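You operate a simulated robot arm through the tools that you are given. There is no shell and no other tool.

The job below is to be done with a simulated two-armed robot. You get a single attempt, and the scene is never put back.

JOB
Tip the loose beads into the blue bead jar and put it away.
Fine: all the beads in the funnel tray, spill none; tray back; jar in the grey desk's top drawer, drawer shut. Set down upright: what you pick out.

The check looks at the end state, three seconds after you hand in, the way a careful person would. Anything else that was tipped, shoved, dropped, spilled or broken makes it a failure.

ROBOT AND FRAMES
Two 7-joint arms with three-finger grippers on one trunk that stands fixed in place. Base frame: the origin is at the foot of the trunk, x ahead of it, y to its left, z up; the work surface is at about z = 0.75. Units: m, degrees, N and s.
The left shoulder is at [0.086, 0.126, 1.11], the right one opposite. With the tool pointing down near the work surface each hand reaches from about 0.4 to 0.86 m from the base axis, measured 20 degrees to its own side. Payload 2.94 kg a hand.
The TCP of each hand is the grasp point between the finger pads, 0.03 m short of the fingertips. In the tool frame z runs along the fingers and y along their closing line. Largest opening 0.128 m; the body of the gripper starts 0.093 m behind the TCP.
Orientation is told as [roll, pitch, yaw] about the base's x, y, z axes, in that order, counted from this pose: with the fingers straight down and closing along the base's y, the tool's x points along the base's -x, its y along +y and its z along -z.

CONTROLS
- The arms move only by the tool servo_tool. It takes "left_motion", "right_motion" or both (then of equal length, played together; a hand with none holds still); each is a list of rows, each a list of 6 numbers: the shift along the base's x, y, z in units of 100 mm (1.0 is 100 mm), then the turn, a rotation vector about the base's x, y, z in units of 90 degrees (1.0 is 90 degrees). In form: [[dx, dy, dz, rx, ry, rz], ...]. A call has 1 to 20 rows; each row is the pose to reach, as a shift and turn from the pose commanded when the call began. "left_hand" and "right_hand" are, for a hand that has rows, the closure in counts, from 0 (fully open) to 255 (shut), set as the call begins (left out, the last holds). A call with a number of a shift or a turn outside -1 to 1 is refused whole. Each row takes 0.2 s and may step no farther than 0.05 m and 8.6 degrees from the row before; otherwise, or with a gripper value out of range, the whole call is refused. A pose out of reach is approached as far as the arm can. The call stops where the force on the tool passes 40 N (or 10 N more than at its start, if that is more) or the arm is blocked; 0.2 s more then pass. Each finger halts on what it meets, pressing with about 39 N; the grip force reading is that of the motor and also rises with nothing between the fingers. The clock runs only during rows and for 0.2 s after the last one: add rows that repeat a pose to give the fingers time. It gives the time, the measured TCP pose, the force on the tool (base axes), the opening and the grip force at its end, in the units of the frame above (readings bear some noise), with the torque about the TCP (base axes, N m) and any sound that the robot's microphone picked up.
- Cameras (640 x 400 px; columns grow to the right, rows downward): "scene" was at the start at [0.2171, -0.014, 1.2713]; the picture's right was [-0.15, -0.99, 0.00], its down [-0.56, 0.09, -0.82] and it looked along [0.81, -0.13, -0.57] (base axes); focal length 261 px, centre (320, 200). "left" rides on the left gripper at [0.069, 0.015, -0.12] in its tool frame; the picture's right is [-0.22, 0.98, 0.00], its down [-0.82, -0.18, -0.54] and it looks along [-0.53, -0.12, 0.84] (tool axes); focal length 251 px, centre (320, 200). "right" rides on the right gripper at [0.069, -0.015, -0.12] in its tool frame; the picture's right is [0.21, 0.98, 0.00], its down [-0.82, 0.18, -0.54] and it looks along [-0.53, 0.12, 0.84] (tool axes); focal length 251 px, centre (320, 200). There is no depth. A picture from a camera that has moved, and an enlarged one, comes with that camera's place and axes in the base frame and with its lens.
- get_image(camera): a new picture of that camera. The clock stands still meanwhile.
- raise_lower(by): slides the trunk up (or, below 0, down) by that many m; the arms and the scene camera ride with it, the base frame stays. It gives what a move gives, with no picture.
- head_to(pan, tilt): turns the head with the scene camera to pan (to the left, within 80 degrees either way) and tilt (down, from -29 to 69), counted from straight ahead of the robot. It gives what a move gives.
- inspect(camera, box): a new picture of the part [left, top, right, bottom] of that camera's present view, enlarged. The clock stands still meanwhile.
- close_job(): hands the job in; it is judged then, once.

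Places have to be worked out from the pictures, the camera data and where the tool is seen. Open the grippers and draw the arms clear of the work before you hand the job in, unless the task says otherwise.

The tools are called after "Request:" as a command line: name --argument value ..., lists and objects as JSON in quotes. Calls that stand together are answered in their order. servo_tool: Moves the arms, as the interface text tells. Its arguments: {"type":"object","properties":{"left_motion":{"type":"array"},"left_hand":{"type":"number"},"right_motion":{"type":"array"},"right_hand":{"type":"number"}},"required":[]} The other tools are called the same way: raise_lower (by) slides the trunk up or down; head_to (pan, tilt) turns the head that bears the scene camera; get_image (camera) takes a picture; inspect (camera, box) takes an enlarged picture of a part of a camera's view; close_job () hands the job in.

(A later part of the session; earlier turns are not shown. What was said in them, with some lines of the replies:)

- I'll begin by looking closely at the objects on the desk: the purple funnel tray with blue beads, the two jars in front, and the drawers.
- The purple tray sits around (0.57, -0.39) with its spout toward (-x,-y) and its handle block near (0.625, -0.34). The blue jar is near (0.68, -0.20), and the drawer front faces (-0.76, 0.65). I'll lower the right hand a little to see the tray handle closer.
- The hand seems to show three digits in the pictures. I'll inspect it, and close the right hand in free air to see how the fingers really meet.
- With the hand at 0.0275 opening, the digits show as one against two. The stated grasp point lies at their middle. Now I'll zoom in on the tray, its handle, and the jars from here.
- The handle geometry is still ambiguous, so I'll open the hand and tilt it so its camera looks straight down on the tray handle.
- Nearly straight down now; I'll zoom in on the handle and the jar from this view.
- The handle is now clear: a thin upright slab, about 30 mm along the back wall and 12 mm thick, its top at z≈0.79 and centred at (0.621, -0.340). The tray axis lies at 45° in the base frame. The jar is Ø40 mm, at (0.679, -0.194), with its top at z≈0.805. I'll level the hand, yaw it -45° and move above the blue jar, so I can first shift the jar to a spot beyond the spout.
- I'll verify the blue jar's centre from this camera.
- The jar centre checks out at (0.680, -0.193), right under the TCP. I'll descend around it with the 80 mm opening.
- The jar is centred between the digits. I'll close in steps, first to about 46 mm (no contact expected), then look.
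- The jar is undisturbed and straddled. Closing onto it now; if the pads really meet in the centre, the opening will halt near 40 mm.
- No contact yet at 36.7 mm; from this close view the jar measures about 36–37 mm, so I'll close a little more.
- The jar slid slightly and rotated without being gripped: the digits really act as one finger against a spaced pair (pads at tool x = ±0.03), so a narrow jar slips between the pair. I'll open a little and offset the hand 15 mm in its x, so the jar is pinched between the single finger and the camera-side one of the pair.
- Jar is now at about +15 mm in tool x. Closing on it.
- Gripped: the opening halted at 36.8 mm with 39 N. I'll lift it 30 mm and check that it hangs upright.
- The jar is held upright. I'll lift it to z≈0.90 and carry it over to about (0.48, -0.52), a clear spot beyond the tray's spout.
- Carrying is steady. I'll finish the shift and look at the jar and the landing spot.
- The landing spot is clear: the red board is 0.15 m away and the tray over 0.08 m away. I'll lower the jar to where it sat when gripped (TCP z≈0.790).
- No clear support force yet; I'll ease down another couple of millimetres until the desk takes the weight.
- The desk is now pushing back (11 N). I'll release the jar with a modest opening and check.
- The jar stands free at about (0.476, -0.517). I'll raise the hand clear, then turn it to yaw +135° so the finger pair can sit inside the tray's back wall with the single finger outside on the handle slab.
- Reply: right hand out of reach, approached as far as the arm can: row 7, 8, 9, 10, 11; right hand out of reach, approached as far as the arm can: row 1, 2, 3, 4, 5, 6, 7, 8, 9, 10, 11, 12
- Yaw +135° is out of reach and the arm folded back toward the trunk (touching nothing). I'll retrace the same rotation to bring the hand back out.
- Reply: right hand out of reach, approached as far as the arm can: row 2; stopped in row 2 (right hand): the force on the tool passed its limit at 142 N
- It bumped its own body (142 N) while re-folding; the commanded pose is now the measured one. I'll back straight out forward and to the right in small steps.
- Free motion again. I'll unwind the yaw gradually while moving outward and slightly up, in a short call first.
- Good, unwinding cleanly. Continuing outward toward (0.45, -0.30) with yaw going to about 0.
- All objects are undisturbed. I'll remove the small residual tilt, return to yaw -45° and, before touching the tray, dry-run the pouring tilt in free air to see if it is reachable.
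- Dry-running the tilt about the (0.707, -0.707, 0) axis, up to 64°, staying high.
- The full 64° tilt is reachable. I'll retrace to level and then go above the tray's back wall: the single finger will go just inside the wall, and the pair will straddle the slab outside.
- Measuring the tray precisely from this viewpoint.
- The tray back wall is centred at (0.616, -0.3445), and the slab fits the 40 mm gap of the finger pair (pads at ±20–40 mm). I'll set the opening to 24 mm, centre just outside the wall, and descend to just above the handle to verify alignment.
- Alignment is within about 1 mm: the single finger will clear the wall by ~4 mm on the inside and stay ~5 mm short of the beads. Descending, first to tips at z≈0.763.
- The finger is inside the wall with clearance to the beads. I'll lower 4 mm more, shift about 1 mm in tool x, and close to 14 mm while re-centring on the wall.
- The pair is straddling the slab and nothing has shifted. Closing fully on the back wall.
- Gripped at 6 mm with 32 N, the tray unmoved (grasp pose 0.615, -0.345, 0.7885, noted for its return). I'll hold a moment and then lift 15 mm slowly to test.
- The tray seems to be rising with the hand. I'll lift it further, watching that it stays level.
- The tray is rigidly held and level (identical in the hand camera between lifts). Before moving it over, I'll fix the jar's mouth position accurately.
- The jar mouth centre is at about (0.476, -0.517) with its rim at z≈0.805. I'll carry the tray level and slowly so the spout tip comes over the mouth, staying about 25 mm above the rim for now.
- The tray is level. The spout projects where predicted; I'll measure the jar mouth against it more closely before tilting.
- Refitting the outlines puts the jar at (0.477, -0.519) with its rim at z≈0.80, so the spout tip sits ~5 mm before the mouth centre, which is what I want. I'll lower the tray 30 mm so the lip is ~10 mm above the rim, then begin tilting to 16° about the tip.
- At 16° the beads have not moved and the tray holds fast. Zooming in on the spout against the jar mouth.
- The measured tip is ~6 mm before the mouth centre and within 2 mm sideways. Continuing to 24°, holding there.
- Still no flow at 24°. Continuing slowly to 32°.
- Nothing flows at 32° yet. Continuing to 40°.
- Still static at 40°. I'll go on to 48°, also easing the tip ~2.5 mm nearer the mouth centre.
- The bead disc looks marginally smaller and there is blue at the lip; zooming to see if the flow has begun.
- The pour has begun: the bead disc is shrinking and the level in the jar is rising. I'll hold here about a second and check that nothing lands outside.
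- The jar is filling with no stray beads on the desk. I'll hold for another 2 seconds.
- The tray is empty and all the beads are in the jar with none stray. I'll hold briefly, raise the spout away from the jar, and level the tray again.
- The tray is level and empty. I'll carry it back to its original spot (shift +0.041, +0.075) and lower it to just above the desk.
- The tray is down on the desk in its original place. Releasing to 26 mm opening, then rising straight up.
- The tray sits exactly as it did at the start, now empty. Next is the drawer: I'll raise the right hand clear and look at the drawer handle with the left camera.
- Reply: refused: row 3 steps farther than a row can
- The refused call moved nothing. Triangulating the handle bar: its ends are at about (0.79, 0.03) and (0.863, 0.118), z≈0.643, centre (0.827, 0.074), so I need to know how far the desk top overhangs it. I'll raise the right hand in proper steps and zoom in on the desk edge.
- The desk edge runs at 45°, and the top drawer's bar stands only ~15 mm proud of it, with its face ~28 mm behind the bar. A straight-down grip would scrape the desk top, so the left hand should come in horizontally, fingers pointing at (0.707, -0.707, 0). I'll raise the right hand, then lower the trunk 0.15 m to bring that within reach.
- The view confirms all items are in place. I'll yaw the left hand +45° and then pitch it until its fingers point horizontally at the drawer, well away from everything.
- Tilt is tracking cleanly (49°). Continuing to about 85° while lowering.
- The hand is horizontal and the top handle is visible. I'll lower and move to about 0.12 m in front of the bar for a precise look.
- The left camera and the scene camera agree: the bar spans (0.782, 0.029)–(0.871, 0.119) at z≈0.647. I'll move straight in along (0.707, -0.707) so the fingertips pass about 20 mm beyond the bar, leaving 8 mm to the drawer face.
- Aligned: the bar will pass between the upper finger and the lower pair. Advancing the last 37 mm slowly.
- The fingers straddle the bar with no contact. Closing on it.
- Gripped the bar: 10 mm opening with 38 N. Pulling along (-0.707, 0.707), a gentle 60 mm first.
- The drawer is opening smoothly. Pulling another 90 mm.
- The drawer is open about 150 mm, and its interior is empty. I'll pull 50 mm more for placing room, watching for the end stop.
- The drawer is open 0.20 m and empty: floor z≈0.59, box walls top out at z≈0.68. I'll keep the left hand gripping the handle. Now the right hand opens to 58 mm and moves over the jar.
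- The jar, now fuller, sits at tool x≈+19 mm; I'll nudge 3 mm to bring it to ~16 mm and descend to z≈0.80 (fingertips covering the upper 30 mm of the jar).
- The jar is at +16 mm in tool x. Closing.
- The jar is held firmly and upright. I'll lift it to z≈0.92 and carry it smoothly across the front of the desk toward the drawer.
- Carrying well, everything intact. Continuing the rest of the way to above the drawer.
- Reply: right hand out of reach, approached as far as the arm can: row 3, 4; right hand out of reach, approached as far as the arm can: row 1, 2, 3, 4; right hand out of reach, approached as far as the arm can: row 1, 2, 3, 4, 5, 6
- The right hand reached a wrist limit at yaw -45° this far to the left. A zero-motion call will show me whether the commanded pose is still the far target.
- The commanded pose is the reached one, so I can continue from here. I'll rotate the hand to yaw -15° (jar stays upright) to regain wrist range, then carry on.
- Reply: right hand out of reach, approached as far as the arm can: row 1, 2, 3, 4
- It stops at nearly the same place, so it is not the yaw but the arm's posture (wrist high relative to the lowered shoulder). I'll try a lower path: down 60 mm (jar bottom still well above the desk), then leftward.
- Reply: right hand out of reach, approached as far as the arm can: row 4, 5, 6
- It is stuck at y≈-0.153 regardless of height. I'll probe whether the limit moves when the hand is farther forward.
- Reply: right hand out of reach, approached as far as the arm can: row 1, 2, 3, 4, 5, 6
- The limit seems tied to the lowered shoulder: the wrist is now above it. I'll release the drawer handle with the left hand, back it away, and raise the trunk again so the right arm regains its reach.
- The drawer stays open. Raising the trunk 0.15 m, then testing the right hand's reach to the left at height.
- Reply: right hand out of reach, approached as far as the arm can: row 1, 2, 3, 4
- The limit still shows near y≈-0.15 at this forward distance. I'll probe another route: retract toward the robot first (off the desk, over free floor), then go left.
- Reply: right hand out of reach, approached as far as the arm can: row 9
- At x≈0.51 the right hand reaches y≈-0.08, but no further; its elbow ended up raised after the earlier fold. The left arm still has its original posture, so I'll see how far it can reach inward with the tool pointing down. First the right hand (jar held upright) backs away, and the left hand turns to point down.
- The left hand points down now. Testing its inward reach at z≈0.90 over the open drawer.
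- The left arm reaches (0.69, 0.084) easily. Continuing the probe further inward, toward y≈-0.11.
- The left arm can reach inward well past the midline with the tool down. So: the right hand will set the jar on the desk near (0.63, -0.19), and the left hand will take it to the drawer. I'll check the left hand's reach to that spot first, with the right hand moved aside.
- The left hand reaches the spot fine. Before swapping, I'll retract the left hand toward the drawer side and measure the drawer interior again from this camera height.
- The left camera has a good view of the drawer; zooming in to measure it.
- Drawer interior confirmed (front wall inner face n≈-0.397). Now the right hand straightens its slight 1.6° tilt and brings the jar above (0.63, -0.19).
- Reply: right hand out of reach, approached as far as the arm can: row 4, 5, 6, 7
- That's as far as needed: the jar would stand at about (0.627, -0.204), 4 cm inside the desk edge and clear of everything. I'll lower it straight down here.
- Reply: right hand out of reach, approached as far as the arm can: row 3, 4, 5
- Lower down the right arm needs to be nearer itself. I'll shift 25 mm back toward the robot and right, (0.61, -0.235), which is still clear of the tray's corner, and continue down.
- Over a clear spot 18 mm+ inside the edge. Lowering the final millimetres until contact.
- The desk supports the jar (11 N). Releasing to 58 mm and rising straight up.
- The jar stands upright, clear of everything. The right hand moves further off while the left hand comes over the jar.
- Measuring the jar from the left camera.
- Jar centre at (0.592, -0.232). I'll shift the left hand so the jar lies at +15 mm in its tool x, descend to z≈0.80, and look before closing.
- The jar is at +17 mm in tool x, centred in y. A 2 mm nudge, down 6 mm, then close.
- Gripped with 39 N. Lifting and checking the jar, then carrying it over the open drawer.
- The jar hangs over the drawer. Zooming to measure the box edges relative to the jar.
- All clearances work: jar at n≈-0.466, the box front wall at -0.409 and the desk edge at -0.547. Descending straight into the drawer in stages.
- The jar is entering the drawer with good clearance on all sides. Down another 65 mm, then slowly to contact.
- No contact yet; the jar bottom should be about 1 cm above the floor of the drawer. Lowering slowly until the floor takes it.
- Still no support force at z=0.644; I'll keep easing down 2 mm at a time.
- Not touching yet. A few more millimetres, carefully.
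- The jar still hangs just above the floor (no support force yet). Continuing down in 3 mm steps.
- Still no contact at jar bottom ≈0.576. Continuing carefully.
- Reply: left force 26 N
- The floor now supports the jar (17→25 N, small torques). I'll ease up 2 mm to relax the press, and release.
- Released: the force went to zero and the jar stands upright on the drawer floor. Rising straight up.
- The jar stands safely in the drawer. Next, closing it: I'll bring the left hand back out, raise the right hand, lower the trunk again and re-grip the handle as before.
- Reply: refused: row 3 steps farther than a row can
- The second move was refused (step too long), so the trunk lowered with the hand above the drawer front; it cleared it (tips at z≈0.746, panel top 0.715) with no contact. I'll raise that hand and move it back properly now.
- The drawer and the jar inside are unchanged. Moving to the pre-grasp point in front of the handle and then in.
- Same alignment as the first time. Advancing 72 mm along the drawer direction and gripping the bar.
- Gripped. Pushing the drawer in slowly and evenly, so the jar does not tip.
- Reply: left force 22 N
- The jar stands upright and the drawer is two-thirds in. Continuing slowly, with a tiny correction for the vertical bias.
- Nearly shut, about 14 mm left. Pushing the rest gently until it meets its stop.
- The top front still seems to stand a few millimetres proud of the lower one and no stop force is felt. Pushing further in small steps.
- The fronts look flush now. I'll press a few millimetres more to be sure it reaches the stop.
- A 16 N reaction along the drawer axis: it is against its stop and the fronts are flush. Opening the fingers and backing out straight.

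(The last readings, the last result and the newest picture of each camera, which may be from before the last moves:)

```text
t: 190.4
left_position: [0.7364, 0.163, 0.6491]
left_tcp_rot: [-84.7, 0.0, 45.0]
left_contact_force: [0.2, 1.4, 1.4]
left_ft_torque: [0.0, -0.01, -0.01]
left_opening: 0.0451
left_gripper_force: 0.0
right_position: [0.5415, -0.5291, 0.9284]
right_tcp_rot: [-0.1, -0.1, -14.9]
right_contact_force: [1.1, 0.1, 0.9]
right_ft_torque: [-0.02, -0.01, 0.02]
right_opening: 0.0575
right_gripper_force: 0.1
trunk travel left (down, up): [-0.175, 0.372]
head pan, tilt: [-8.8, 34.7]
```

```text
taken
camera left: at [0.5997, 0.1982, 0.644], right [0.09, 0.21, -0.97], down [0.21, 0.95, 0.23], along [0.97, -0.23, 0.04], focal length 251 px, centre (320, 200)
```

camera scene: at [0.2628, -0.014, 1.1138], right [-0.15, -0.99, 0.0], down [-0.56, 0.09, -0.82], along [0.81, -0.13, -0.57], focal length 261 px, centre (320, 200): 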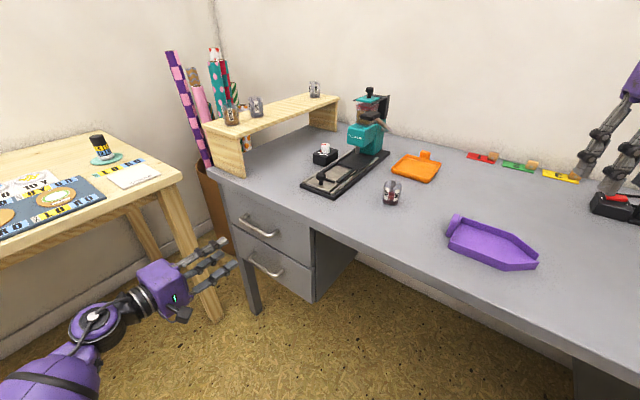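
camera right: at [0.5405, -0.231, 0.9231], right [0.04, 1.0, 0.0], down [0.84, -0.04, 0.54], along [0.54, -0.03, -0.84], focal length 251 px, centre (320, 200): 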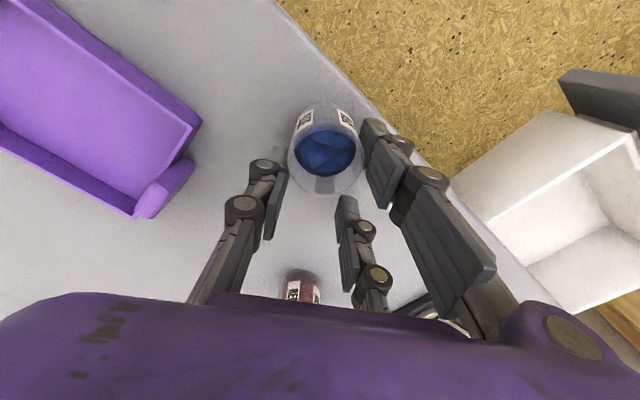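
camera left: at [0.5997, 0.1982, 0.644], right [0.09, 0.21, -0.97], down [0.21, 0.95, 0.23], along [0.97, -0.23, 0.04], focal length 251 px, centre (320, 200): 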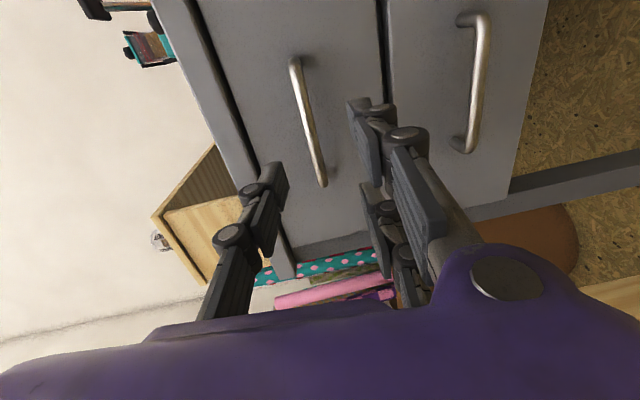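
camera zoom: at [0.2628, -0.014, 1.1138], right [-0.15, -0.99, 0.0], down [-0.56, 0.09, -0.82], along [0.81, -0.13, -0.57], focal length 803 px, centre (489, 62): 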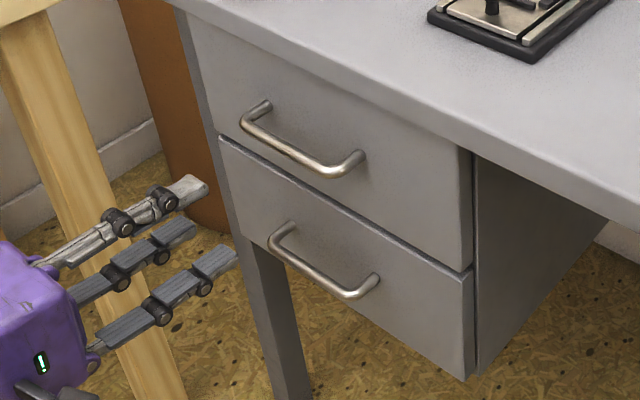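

I've backed out; the fronts look flush in the scene view. I'll check closely that backing out didn't drag it.

Request:
inspect --camera "left" --box '[220, 20, 400, 220]'

Request:
inspect --camera "scene" --box '[270, 200, 330, 310]'

```text
2.00 times, centred on (310, 120) of left
camera zoom: at [0.5997, 0.1982, 0.644], right [0.09, 0.21, -0.97], down [0.21, 0.95, 0.23], along [0.97, -0.23, 0.04], focal length 503 px, centre (340, 360)
```

zoom: 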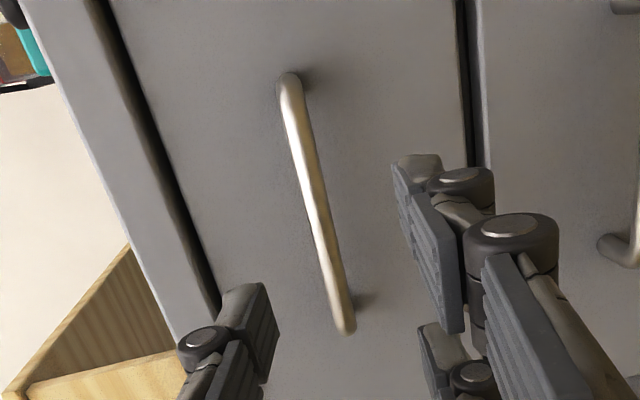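

```text
3.64 times, centred on (300, 255) of scene
camera zoom: at [0.2628, -0.014, 1.1138], right [-0.15, -0.99, 0.0], down [-0.56, 0.09, -0.82], along [0.81, -0.13, -0.57], focal length 949 px, centre (393, 0)
```

zoom: 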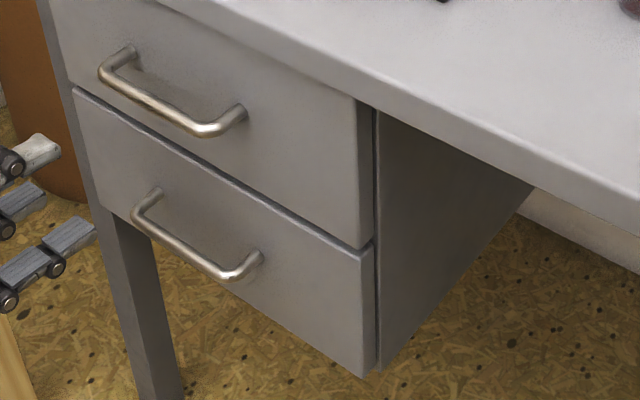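

Comparing with the views before opening, the drawer front is back to its original closed position within measuring error. Now I'll withdraw the left hand, restore it to point down, and raise the trunk.

Request:
servo_tool --left_motion '[[-0.2, 0.15, 0.05, 0, 0, 0], [-0.4, 0.3, 0.15, 0, 0, 0], [-0.6, 0.4, 0.3, 0, 0, 0], [-0.8, 0.5, 0.5, 0, 0, 0], [-1.0, 0.6, 0.7, 0, 0, 0]]'

Request:
servo_tool --left_motion '[[-0.05, 0.0, 0.1, 0.0605, 0.0605, 0], [-0.1, 0.0, 0.2, 0.121, 0.121, 0], [-0.15, 0.0, 0.3, 0.1815, 0.1815, 0], [-0.2, 0.0, 0.4, 0.242, 0.242, 0], [-0.25, 0.0, 0.5, 0.3025, 0.3025, 0], [-0.3, 0.0, 0.6, 0.363, 0.363, 0], [-0.35, 0.0, 0.7, 0.4235, 0.4235, 0], [-0.4, 0.0, 0.8, 0.484, 0.484, 0], [-0.45, 0.0, 0.9, 0.5445, 0.5445, 0], [-0.5, 0.0, 1.0, 0.605, 0.605, 0], [-0.5, 0.0, 1.0, 0.6655, 0.6655, 0]]'

Request:
raise_lower --by 0.15

Request:
get_image --camera "scene"

```text
t: 191.7
left_position: [0.6333, 0.2241, 0.718]
left_tcp_rot: [-84.7, 0.0, 44.9]
left_contact_force: [-0.3, -0.7, 0.0]
left_ft_torque: [-0.02, -0.01, -0.01]
left_opening: 0.0452
left_gripper_force: 0.0
right_position: [0.5408, -0.5303, 0.9274]
right_tcp_rot: [-0.1, -0.2, -14.9]
right_contact_force: [-0.1, -1.1, 0.5]
right_ft_torque: [0.02, 0.0, -0.03]
right_opening: 0.0575
right_gripper_force: 0.0
trunk travel left (down, up): [-0.175, 0.372]
head pan, tilt: [-8.8, 34.7]
```

```text
t: 194.1
left_position: [0.5852, 0.2241, 0.817]
left_tcp_rot: [0.0, 0.0, 45.0]
left_contact_force: [-0.6, -0.4, -0.7]
left_ft_torque: [0.01, 0.01, 0.04]
left_opening: 0.0455
left_gripper_force: 0.0
right_position: [0.5414, -0.53, 0.9267]
right_tcp_rot: [0.0, 0.1, -14.8]
right_contact_force: [0.7, -0.2, 0.0]
right_ft_torque: [-0.03, -0.02, 0.01]
right_opening: 0.0577
right_gripper_force: 0.1
trunk travel left (down, up): [-0.175, 0.372]
head pan, tilt: [-8.8, 34.7]
```

```text
t: 195.8
left_position: [0.5854, 0.2243, 0.9678]
left_tcp_rot: [0.0, 0.0, 45.0]
left_contact_force: [0.5, 0.7, -1.0]
left_ft_torque: [0.0, 0.02, 0.0]
left_opening: 0.045
left_gripper_force: 0.1
right_position: [0.541, -0.5306, 1.078]
right_tcp_rot: [-0.1, -0.2, -15.0]
right_contact_force: [0.4, 0.5, -0.9]
right_ft_torque: [0.01, 0.0, -0.01]
right_opening: 0.0581
right_gripper_force: 0.0
trunk travel left (down, up): [-0.325, 0.222]
head pan, tilt: [-8.8, 34.7]
```

```text
taken
camera scene: at [0.2173, -0.0141, 1.2713], right [-0.15, -0.99, 0.0], down [-0.56, 0.09, -0.82], along [0.81, -0.13, -0.57], focal length 261 px, centre (320, 200)
```

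scene: 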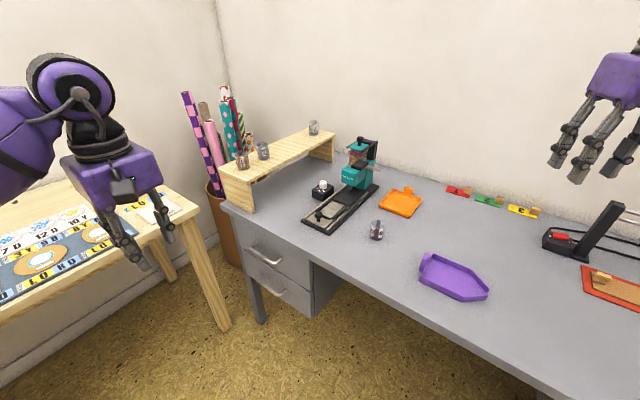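

Back at the original camera height, I can compare directly with the starting picture of the drawer and the tray.

Request:
inspect --camera "scene" --box '[220, 210, 400, 322]'

Request:
inspect --camera "scene" --box '[330, 200, 510, 312]'

Request:
servo_tool --left_motion '[[-0.2, 0, 0.2, 0, 0, 0], [-0.4, 0, 0.4, 0, 0, 0], [-0.6, 0, 0.6, 0, 0, 0], [-0.8, 0, 0.8, 0, 0, 0]]' --right_motion '[[-0.1, 0.2, 0.1, 0, 0, 0], [-0.2, 0.4, 0.1, 0, 0, 0], [-0.3, 0.6, 0.1, 0, 0, 0], [-0.4, 0.8, 0.1, 0, 0, 0]]' --left_hand 0 --right_hand 0

```text
3.56 times, centred on (310, 266) of scene
camera zoom: at [0.2173, -0.0141, 1.2713], right [-0.15, -0.99, 0.0], down [-0.56, 0.09, -0.82], along [0.81, -0.13, -0.57], focal length 928 px, centre (356, -35)
```

zoom: 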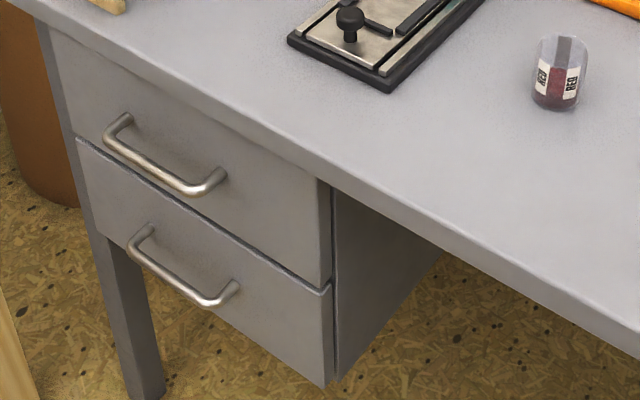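

```text
3.56 times, centred on (420, 256) of scene
camera zoom: at [0.2173, -0.0141, 1.2713], right [-0.15, -0.99, 0.0], down [-0.56, 0.09, -0.82], along [0.81, -0.13, -0.57], focal length 928 px, centre (-36, 1)
```

zoom: 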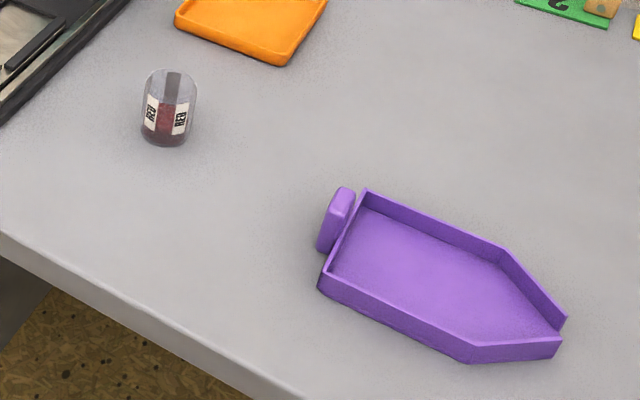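

```text
t: 196.8
left_position: [0.5032, 0.2247, 1.0475]
left_tcp_rot: [-0.1, 0.1, 45.0]
left_contact_force: [0.4, -0.3, -0.2]
left_ft_torque: [0.01, -0.03, -0.03]
left_opening: 0.128
left_gripper_force: 0.0
right_position: [0.5019, -0.449, 1.0901]
right_tcp_rot: [0.1, -0.1, -14.9]
right_contact_force: [0.5, 0.5, -1.2]
right_ft_torque: [-0.03, -0.01, -0.01]
right_opening: 0.128
right_gripper_force: 0.0
trunk travel left (down, up): [-0.325, 0.222]
head pan, tilt: [-8.8, 34.7]
```

The drawer front and handle coincide with the starting picture, the tray is empty in its exact original place, and the red jar and everything else are untouched. Both hands are open and clear, so I'm handing in.

Request:
close_job

```text
The job is handed in.
```

The beads are in the blue jar, the jar is in the grey desk's top drawer, and the drawer is shut. I handed the job in with both hands open and clear of the work.

- **Beads:** the tray emptied completely into the jar, and I saw no stray beads on the desk.
- **Tray:** it is empty and back in its original place, matching the starting picture.
- **Jar:** it went into the drawer upright. It was still upright two-thirds of the way through closing. I could not see inside after that, but the rest was a slow push.
- **Drawer:** it was pushed to its stop, and its front looks the same as it did at the start.
- **Everything else:** the red jar and the other items look untouched.

Three things happened on the way:

- **Arm fold:** the right arm folded back and bumped the robot's own body once, before any pouring. It hit nothing else.
- **Jar handover:** after that fold the right arm could not reach the drawer. It set the jar down on the desk, and the left hand carried it the rest of the way.
- **First grip on the jar:** it slipped and turned the jar a few millimetres on the desk, with no spill.
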